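You operate a simulated robot arm through the tools that you are given. There is no shell and no other tool. Be economical: measure what you need, move in short steps, check, and stop when the job is done.

Carry out the task below with a simulated robot arm. There is one attempt and no reset: what you move stays moved.

TASK
Slide the film roll along the workbench top until it stands next to the black plug.
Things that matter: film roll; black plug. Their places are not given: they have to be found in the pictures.

It is judged by the outcome, as a careful person would: the job done as asked, and still so three seconds after it is handed in. It fails if anything else is knocked over, pushed out of place, dropped, spilled or broken.

THE ROBOT
A 7-joint arm with a two-finger parallel gripper, fixed in place. Base frame: the origin is at the foot of the arm, x ahead of it, y to its left, z up; the work surface is at about z = 0.8. Lengths are in m, angles in rad, forces in N, time in s.
With the tool pointing down near the work surface it reaches from about 0.3 to 0.7 m from the base axis. Its first joint turns from -1.152 to 1.152 rad. Payload 1.57 kg.
Tool frame: the origin (TCP) lies between the finger pads and is the grasp point; the fingertips stand 0.03 m ahead of it; z points along the fingers, y is the line along which they close. The gripper opens to 0.11 m. The fingers are 0.024 m wide and 0.012 m thick; the gripper's body (0.048 by 0.112 m) begins 0.078 m behind the TCP.
Orientation is that of the tool frame in the base frame, as [roll, pitch, yaw] about the fixed x, y, z axes, in that order (R = Rz(yaw) Ry(pitch) Rx(roll)). With the fingers straight down and closing along the base's y, the tool's x points along the base's -x, its y along +y and its z along -z.

THE INTERFACE
- The arm moves only by the tool drive_tool. Its argument "steps" is a list of rows, each a list of 3 entries, a list of its own where there are three numbers: the opening, from 0 (shut) to 1 (fully open), then the shift along the tool's x, y, z in mm, then the turn, a rotation vector about the tool's x, y, z in rad. In form: [[jaw, [dx, dy, dz], [wx, wy, wz]], ...]. A call has 1 to 20 rows; each row is the pose to reach, as a shift and turn from the pose commanded when the call began, along the tool's axes at that moment. A row lasts 0.2 s, in which the tool goes at most 0.05 m and 0.15 rad; a call with a longer step from one row to the next is refused whole, and so is a gripper value outside its range. A pose out of reach is approached as far as the arm can. The call stops where the force on the tool passes 40 N (or 10 N more than at its start, if that is more) or the arm is blocked; 0.2 s more then pass. The fingers move at their own pace (about 0.108 m/s each) and stop on an object; they squeeze with about 40 N. The grip force told is the motor's: it shows also when the fingers shut on nothing. Time passes only in rows, and 0.2 s behind the last, so rows that repeat a pose let the fingers close. It gives the time, the measured TCP pose, the force on the tool (base axes), the opening and the grip force at its end, in the units of the frame above (readings bear some noise).
- Cameras (640 x 400 px; columns grow to the right, rows downward): "scene" is fixed at [0.1653, -0.4092, 1.3781]; the picture's right is [0.68, -0.73, 0.00], its down [-0.58, -0.54, -0.61] and it looks along [0.45, 0.41, -0.79] (base axes); focal length 311 px, centre (320, 200). "wrist" rides on the gripper at [-0.036, 0, -0.08] in the tool frame; the picture's right is [0.00, -1.00, 0.00], its down [0.97, 0.00, -0.24] and it looks along [0.24, 0.00, 0.97] (tool axes); focal length 218 px, centre (320, 200).
- capture(camera): a new picture of that camera. No time passes.
- probe_pixels(camera, pixels): there is no depth. For up to 12 entries [column, row, z] of the newest picture of that camera ("zoom" is the newest enlarged one), the place [x, y] in the base frame at which the ray of that pixel passes the height z, good to about 0.002 m. No time passes.
- enlarge(camera, box): a new picture of the part [left, top, right, bottom] of that camera's present view, enlarged. No time passes.
- finish_job(): hands the job in; it is judged then, once.

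Work in short steps. Measure before you move; look again where a grasp or a placing could have gone wrong, and mend it. You have 60 turns and 30 pictures in all, the two below and enlarged ones among them. Open the gripper and draw the arm clear of the work before you hand the job in, unless the task says otherwise; then end with one line.

The tools are called after "Request:" by a JSON object that holds its "fn" and its "kwargs". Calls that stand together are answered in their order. drive_tool: Moves the arm, as the interface text tells. Its arguments: {"type":"object","properties":{"steps":{"type":"array"}},"required":["steps"]} The other tools are called the same way: capture (camera) takes a picture; probe_pixels (camera, pixels) gives the place at which the rays of pixels pass given heights; enlarge (camera, box) takes an enlarged picture of a part of a camera's view; finish_job () hands the job in.

At the start:

```text
clock: 0.0
position: [0.3159, -0.2269, 1.042]
ee_rot: [-3.141, 0.002, 3.141]
wrist_force: [0.5, 0.0, 0.7]
gripper_width: 0.1099
finger_force: 0.1
```

scene: 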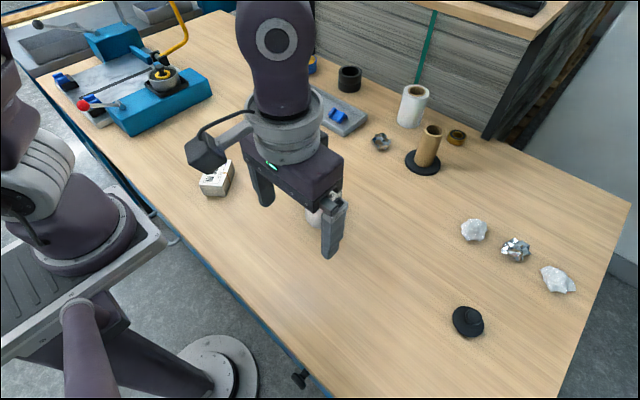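
wrist: 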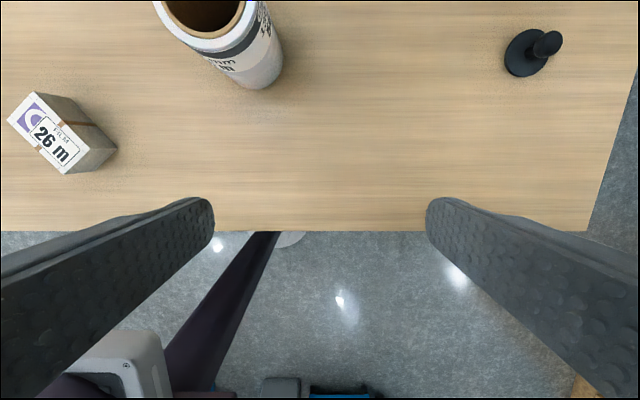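

The wrist view shows a labelled roll at about (220,40) and a black plug at (530,50). I'll enlarge both to make sure what they are.

Request:
{"fn": "enlarge", "kwargs": {"camera": "wrist", "box": [0, 0, 320, 200]}}

Request:
{"fn": "enlarge", "kwargs": {"camera": "scene", "box": [320, 60, 600, 235]}}

Request:
{"fn": "probe_pixels", "kwargs": {"camera": "wrist", "pixels": [[262, 88, 0.8], [525, 52, 0.8], [547, 42, 0.83], [205, 10, 0.9], [60, 130, 0.83], [505, 52, 0.8], [525, 76, 0.8]]}}

Request:
{"fn": "probe_pixels", "kwargs": {"camera": "scene", "pixels": [[468, 321, 0.8], [216, 190, 0.8], [314, 225, 0.8], [453, 325, 0.8], [484, 322, 0.8]]}}

```text
2.00 times, centred on (160, 100) of wrist
```

zoom: 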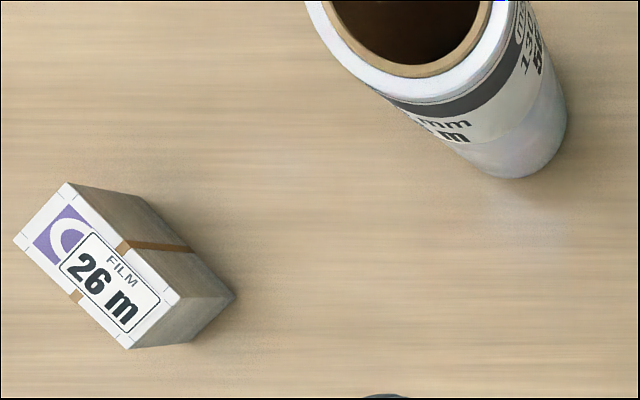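

```text
2.29 times, centred on (460, 148) of scene
```

zoom: 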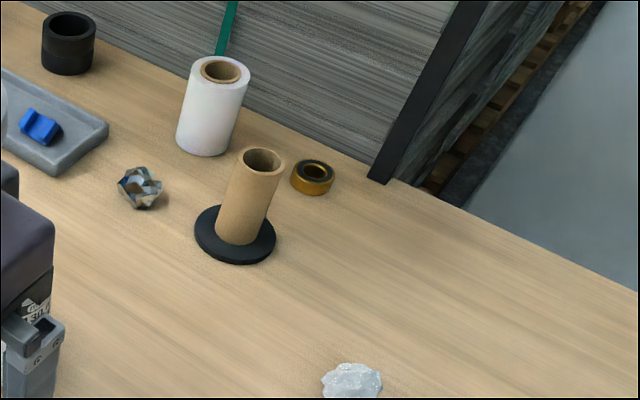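

```text
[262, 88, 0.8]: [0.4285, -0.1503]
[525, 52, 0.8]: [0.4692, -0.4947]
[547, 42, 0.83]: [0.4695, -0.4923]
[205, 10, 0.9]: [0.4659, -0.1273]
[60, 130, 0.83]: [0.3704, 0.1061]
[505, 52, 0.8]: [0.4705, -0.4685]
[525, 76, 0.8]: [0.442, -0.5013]
```

```text
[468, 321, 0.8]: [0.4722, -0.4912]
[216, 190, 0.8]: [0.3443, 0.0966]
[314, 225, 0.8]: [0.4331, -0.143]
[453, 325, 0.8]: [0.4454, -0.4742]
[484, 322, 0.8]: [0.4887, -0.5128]
```

The labelled roll near (0.46,-0.14) looks like the film roll, and the plug is near (0.47,-0.49). I'll raise the tool and look again to measure the roll and compare it with the plain white roll at the back.

Request:
{"fn": "drive_tool", "kwargs": {"steps": [[1, [0, 0, -45], [0, 0, 0]], [1, [0, 0, -90], [0, 0, 0]], [1, [0, -30, -120], [0, 0, 0]], [1, [0, -60, -120], [0, 0, 0]], [1, [0, -60, -120], [0, 0, 0]]]}}

Request:
{"fn": "capture", "kwargs": {"camera": "wrist"}}

Request:
{"fn": "capture", "kwargs": {"camera": "scene"}}

```text
clock: 1.2
position: [0.3134, -0.286, 1.1597]
ee_rot: [3.141, 0.0, 3.141]
wrist_force: [-0.3, 0.7, -0.5]
gripper_width: 0.11
finger_force: 0.0
```

```text
25 pictures are left
```

wrist: 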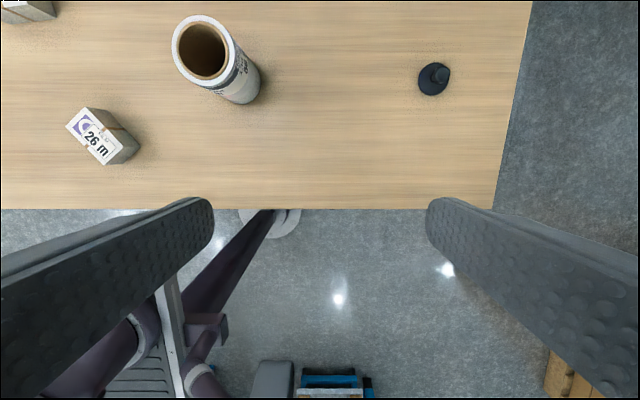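

```text
24 pictures are left
```

scene: 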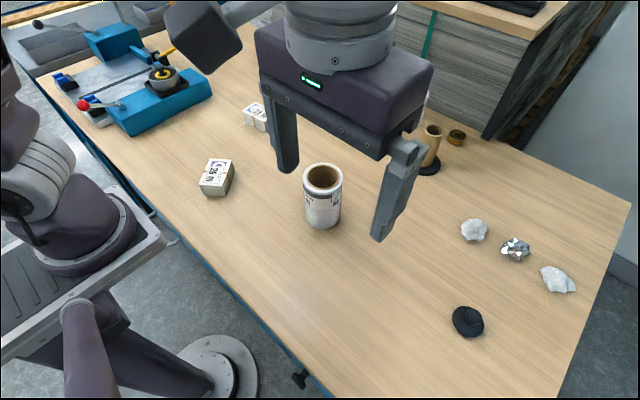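

The roll stands at scene (322,195). I'll enlarge it and the plug to measure them.

Request:
{"fn": "enlarge", "kwargs": {"camera": "scene", "box": [272, 150, 372, 240]}}

Request:
{"fn": "enlarge", "kwargs": {"camera": "wrist", "box": [150, 0, 310, 110]}}

Request:
{"fn": "enlarge", "kwargs": {"camera": "wrist", "box": [380, 40, 480, 110]}}

Request:
{"fn": "probe_pixels", "kwargs": {"camera": "scene", "pixels": [[303, 176, 0.88], [343, 176, 0.88], [303, 176, 0.9], [343, 176, 0.9], [323, 229, 0.8], [306, 216, 0.8], [341, 216, 0.8], [323, 175, 0.9], [323, 175, 0.88], [323, 175, 0.86]]}}

Request:
{"fn": "probe_pixels", "kwargs": {"camera": "wrist", "pixels": [[202, 49, 0.86], [202, 49, 0.88], [202, 49, 0.9], [172, 49, 0.88], [234, 49, 0.88], [418, 80, 0.805], [450, 80, 0.805], [434, 96, 0.8], [434, 62, 0.81]]}}

```text
4.44 times, centred on (322, 195) of scene
```

zoom: 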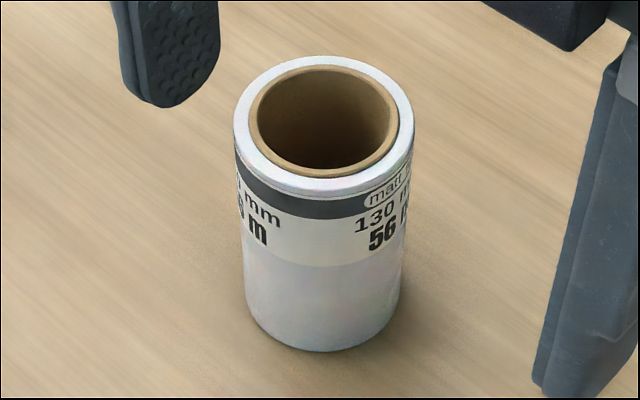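

```text
3.64 times, centred on (230, 55) of wrist
```

zoom: 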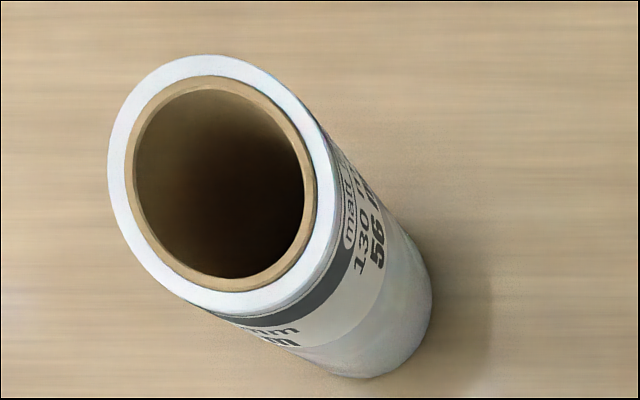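

```text
5.71 times, centred on (430, 75) of wrist
```

zoom: 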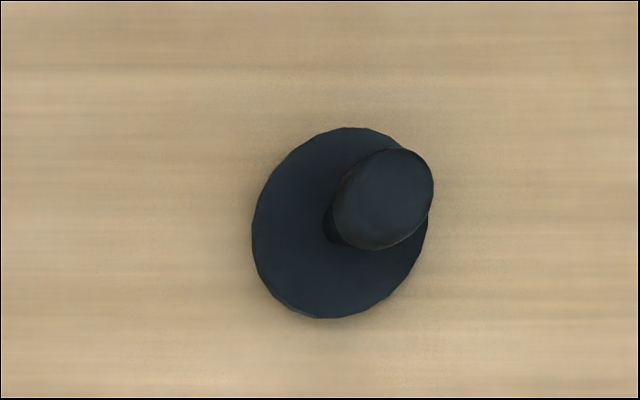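

```text
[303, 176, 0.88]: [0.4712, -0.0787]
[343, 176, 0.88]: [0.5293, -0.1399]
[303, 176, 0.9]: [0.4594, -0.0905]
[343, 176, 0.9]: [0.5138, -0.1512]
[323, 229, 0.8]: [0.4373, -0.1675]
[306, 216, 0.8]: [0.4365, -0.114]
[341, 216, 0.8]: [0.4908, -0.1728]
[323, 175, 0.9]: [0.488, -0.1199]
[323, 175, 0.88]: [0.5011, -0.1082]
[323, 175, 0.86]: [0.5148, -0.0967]
```

```text
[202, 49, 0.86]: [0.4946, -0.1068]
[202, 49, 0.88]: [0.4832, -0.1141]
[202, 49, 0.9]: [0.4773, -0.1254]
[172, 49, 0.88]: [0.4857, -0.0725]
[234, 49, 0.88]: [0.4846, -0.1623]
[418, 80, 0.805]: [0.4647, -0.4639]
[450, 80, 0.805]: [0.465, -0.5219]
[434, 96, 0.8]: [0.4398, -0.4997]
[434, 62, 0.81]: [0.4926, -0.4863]
```

The label reads 130 mm, so the top is probably at z≈0.93. I'll check where both cameras agree.

Request:
{"fn": "probe_pixels", "kwargs": {"camera": "scene", "pixels": [[322.5, 177.5, 0.92], [322.5, 177.5, 0.93], [303, 179, 0.93], [342.5, 179, 0.93], [322.5, 177.5, 0.94]]}}

Request:
{"fn": "probe_pixels", "kwargs": {"camera": "wrist", "pixels": [[205, 48, 0.92], [205, 48, 0.93], [205, 48, 0.94], [177, 47, 0.93], [232, 47, 0.93], [242, 104, 0.8], [258, 78, 0.8]]}}

```text
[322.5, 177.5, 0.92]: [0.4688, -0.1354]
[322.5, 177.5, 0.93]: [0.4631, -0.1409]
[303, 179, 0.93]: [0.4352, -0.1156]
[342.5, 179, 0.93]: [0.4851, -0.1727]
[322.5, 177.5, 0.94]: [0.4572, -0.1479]
```

```text
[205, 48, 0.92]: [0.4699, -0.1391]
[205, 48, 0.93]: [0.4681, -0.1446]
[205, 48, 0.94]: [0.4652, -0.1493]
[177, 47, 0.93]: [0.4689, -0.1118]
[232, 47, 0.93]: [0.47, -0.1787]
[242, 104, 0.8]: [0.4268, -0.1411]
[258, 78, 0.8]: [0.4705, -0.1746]
```

The roll centre is about (0.466,-0.142), with diameter about 0.075 and the top at 0.93. I'll turn the tool 90° so the fingers close along x, and go above the roll.

Request:
{"fn": "drive_tool", "kwargs": {"steps": [[1, [-13.9, 13.1, 0], [0, 0, 0.1428]], [1, [-27.7, 26.2, 0], [0, 0, 0.2856]], [1, [-41.6, 39.3, 0], [0, 0, 0.4284]], [1, [-55.5, 52.4, 0], [0, 0, 0.5712]], [1, [-69.4, 65.5, 0], [0, 0, 0.714]], [1, [-83.2, 78.5, 0], [0, 0, 0.8568]], [1, [-97.1, 91.6, 0], [0, 0, 0.9996]], [1, [-111, 104.7, 0], [0, 0, 1.1424]], [1, [-124.9, 117.8, 0], [0, 0, 1.2852]], [1, [-138.7, 130.9, 0], [0, 0, 1.428]], [1, [-152.6, 144, 0], [0, 0, 1.5708]], [1, [-152.6, 144, 0], [0, 0, 1.5708]], [1, [-152.6, 144, 0], [0, 0, 1.5708]]]}}

Request:
{"fn": "capture", "kwargs": {"camera": "wrist"}}

```text
clock: 4.0
position: [0.4692, -0.1424, 1.1619]
ee_rot: [3.141, -0.001, 1.57]
wrist_force: [-0.2, -0.6, 0.2]
gripper_width: 0.1098
finger_force: 0.1
```

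```text
20 pictures are left
```

wrist: 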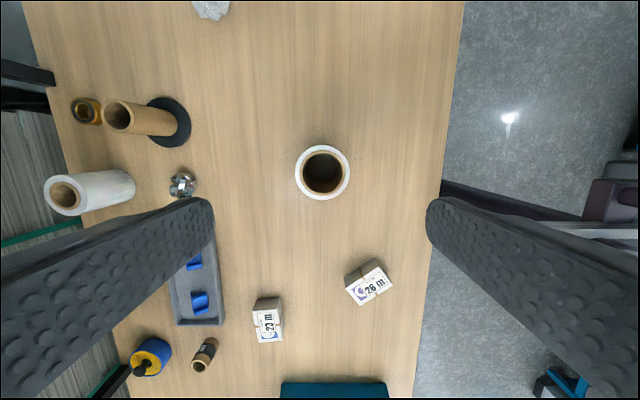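

The turn worked, and the roll rim is centred at (322,172). I'll check its centre at the top height.

Request:
{"fn": "probe_pixels", "kwargs": {"camera": "wrist", "pixels": [[322, 172, 0.93], [295, 172, 0.93], [350, 172, 0.93], [322, 145, 0.93], [322, 200, 0.93], [388, 290, 0.8], [255, 310, 0.8], [181, 185, 0.8]]}}

```text
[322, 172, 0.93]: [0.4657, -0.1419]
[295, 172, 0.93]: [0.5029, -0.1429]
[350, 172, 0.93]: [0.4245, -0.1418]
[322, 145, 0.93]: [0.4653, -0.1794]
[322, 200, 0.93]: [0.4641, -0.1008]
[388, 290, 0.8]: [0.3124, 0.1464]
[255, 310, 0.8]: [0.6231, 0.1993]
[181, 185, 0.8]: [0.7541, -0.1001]
```

The centre is (0.465,-0.141), so I'll correct 4 mm and descend around the roll to TCP z≈0.875.

Request:
{"fn": "drive_tool", "kwargs": {"steps": [[1, [0, -4, 0], [0, 0, 0]], [1, [0, -4, 40], [0, 0, 0]], [1, [0, -4, 80], [0, 0, 0]], [1, [0, -4, 120], [0, 0, 0]], [1, [0, -4, 160], [0, 0, 0]], [1, [0, -4, 180], [0, 0, 0]], [1, [0, -4, 195], [0, 0, 0]], [1, [0, -4, 210], [0, 0, 0]], [1, [0, -4, 225], [0, 0, 0]], [1, [0, -4, 240], [0, 0, 0]], [1, [0, -4, 255], [0, 0, 0]], [1, [0, -4, 270], [0, 0, 0]], [1, [0, -4, 285], [0, 0, 0]], [1, [0, -4, 285], [0, 0, 0]]]}}

Request:
{"fn": "capture", "kwargs": {"camera": "scene"}}

```text
clock: 7.0
position: [0.4634, -0.1426, 0.8766]
ee_rot: [3.141, -0.001, 1.57]
wrist_force: [0.6, -0.6, -0.5]
gripper_width: 0.1097
finger_force: 0.1
```

```text
19 pictures are left
```

scene: 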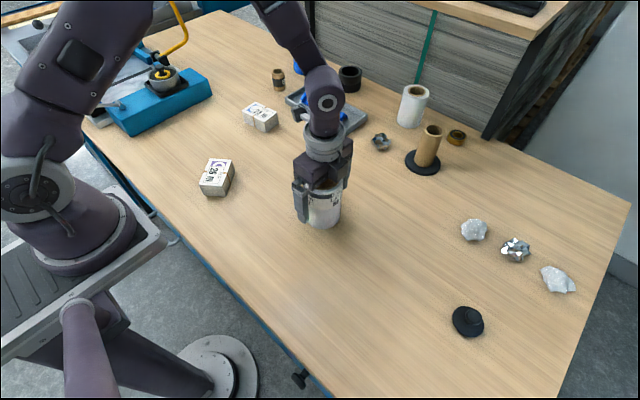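

The fingers straddle the roll with no contact force. Now I'll close them.

Request:
{"fn": "drive_tool", "kwargs": {"steps": [[0.8, [0, 0, 0], [0, 0, 0]], [0.7, [0, 0, 0], [0, 0, 0]], [0.6, [0, 0, 0], [0, 0, 0]], [0.6, [0, 0, 0], [0, 0, 0]]]}}

```text
clock: 8.0
position: [0.463, -0.1437, 0.8786]
ee_rot: [3.139, 0.0, 1.572]
wrist_force: [0.4, -0.4, 0.3]
gripper_width: 0.0811
finger_force: 39.8
```

It is gripped with diameter 0.081. I'll slide it along -y by 200 mm at constant height and then check.

Request:
{"fn": "drive_tool", "kwargs": {"steps": [[0.6, [-10, 0, 0], [0, 0, 0]], [0.6, [-25, 0, 0], [0, 0, 0]], [0.6, [-45, 0, 0], [0, 0, 0]], [0.6, [-65, 0, 0], [0, 0, 0]], [0.6, [-85, 0, 0], [0, 0, 0]], [0.6, [-105, 0, 0], [0, 0, 0]], [0.6, [-125, 0, 0], [0, 0, 0]], [0.6, [-145, 0, 0], [0, 0, 0]], [0.6, [-165, 0, 0], [0, 0, 0]], [0.6, [-185, 0, 0], [0, 0, 0]], [0.6, [-200, 0, 0], [0, 0, 0]], [0.6, [-200, 0, 0], [0, 0, 0]]]}}

Request:
{"fn": "capture", "kwargs": {"camera": "scene"}}

Request:
{"fn": "capture", "kwargs": {"camera": "wrist"}}

```text
clock: 10.6
position: [0.4642, -0.3433, 0.8778]
ee_rot: [-3.141, 0.001, 1.57]
wrist_force: [0.2, 2.9, 5.5]
gripper_width: 0.0807
finger_force: 40.0
```

```text
18 pictures are left
```

scene: 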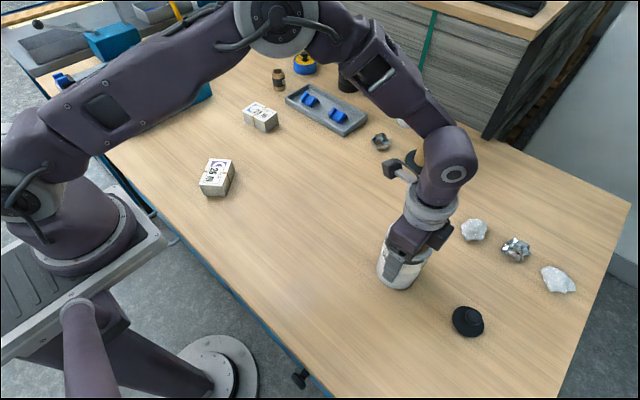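

```text
17 pictures are left
```

wrist: 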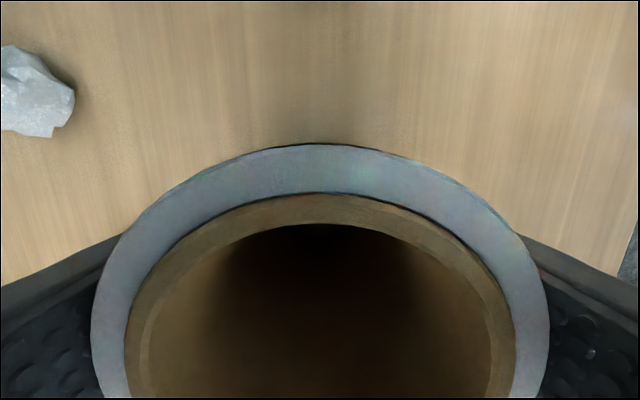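

The roll slid cleanly and the plug is still at scene (468,321). I'll check the plug's edges, the roll's base front and the nearest stone before the last part.

Request:
{"fn": "probe_pixels", "kwargs": {"camera": "scene", "pixels": [[452, 321, 0.801], [458, 309, 0.803], [475, 309, 0.803], [484, 324, 0.801], [467, 338, 0.801], [473, 238, 0.8], [462, 232, 0.8], [400, 290, 0.8], [503, 256, 0.8]]}}

Request:
{"fn": "enlarge", "kwargs": {"camera": "scene", "box": [360, 230, 520, 350]}}

```text
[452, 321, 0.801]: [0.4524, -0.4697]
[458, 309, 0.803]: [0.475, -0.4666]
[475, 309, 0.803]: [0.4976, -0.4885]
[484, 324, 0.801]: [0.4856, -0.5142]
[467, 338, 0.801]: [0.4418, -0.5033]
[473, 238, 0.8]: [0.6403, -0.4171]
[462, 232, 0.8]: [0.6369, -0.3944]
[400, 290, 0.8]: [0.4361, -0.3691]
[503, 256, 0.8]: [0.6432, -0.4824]
```

```text
3.33 times, centred on (440, 290) of scene
```

zoom: 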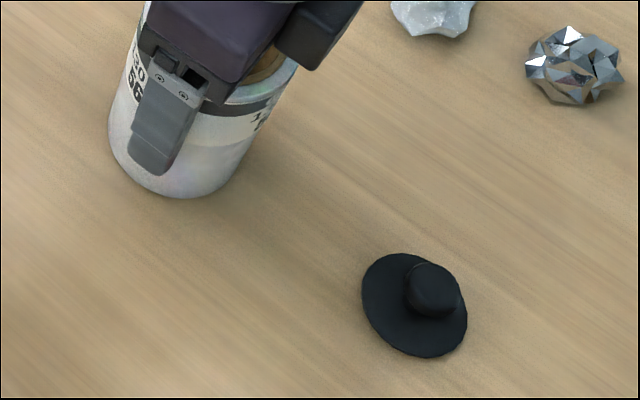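

The plug's near edge is at y≈-0.461. I'll slide 66 mm more, which leaves a gap of about 1 cm.

Request:
{"fn": "drive_tool", "kwargs": {"steps": [[0.6, [-12, 0, 0], [0, 0, 0]], [0.6, [-27, 0, 0], [0, 0, 0]], [0.6, [-42, 0, 0], [0, 0, 0]], [0.6, [-56, 0, 0], [0, 0, 0]], [0.6, [-66, 0, 0], [0, 0, 0]], [0.6, [-66, 0, 0], [0, 0, 0]]]}}

Request:
{"fn": "enlarge", "kwargs": {"camera": "scene", "box": [360, 230, 520, 350]}}

```text
clock: 12.0
position: [0.4653, -0.4106, 0.8771]
ee_rot: [3.141, 0.001, 1.572]
wrist_force: [0.0, -0.1, 0.6]
gripper_width: 0.0807
finger_force: 40.2
```

```text
3.33 times, centred on (440, 290) of scene
```

zoom: 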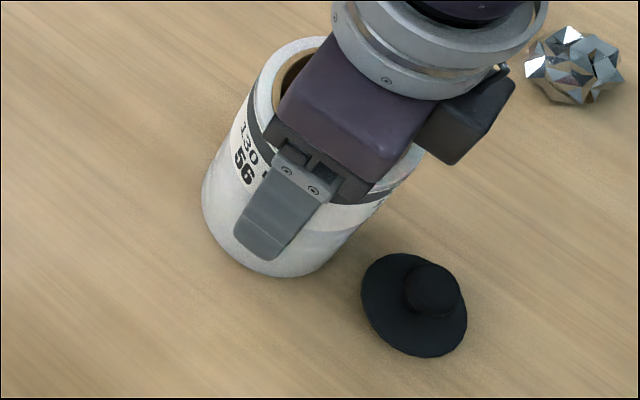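

The roll stands upright about 1 cm from the undisturbed plug. I'll open and rise straight up.

Request:
{"fn": "drive_tool", "kwargs": {"steps": [[0.75, [0, 0, 0], [0, 0, 0]], [0.85, [0, 0, 0], [0, 0, 0]], [1, [0, 0, 0], [0, 0, 0]], [1, [0, 0, 0], [0, 0, 0]], [1, [0, 0, -10], [0, 0, 0]], [1, [0, 0, -25], [0, 0, 0]], [1, [0, 0, -45], [0, 0, 0]], [1, [0, 0, -70], [0, 0, 0]], [1, [0, 0, -105], [0, 0, 0]], [1, [0, 0, -145], [0, 0, 0]], [1, [0, 0, -185], [0, 0, 0]], [1, [30, 0, -220], [0, 0, 0]], [1, [70, 0, -230], [0, 0, 0]], [1, [110, 0, -230], [0, 0, 0]], [1, [150, 0, -230], [0, 0, 0]], [1, [150, 0, -230], [0, 0, 0]]]}}

Request:
{"fn": "capture", "kwargs": {"camera": "scene"}}

Request:
{"fn": "enlarge", "kwargs": {"camera": "scene", "box": [360, 230, 520, 350]}}

```text
clock: 15.4
position: [0.4624, -0.2588, 1.1077]
ee_rot: [-3.141, 0.001, 1.571]
wrist_force: [0.1, 0.3, 0.4]
gripper_width: 0.1101
finger_force: 0.0
```

```text
14 pictures are left
```

scene: 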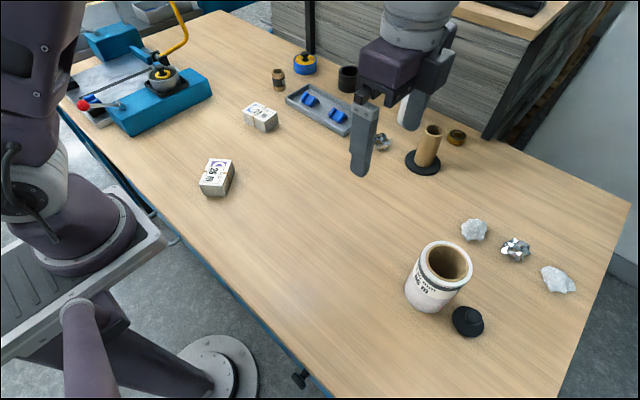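

```text
3.33 times, centred on (440, 290) of scene
```

zoom: 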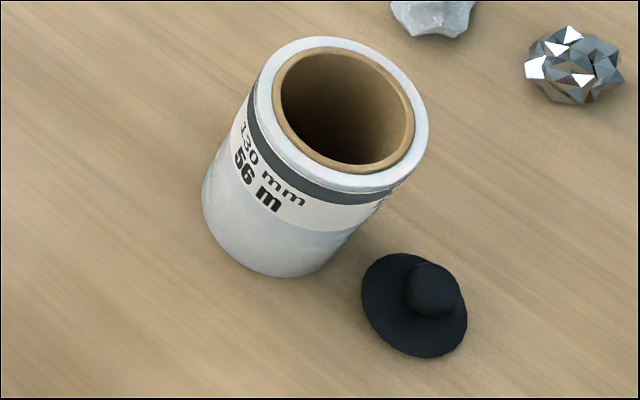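

The roll stands upright next to the plug, nothing else has moved, and the arm is clear with the gripper open. I'm handing the job in.

Request:
{"fn": "finish_job", "kwargs": {}}

```text
The job is handed in.
```

The film roll was slid along the bench and now stands upright about 1 cm from the black plug; the plug and everything else look undisturbed in the last picture.
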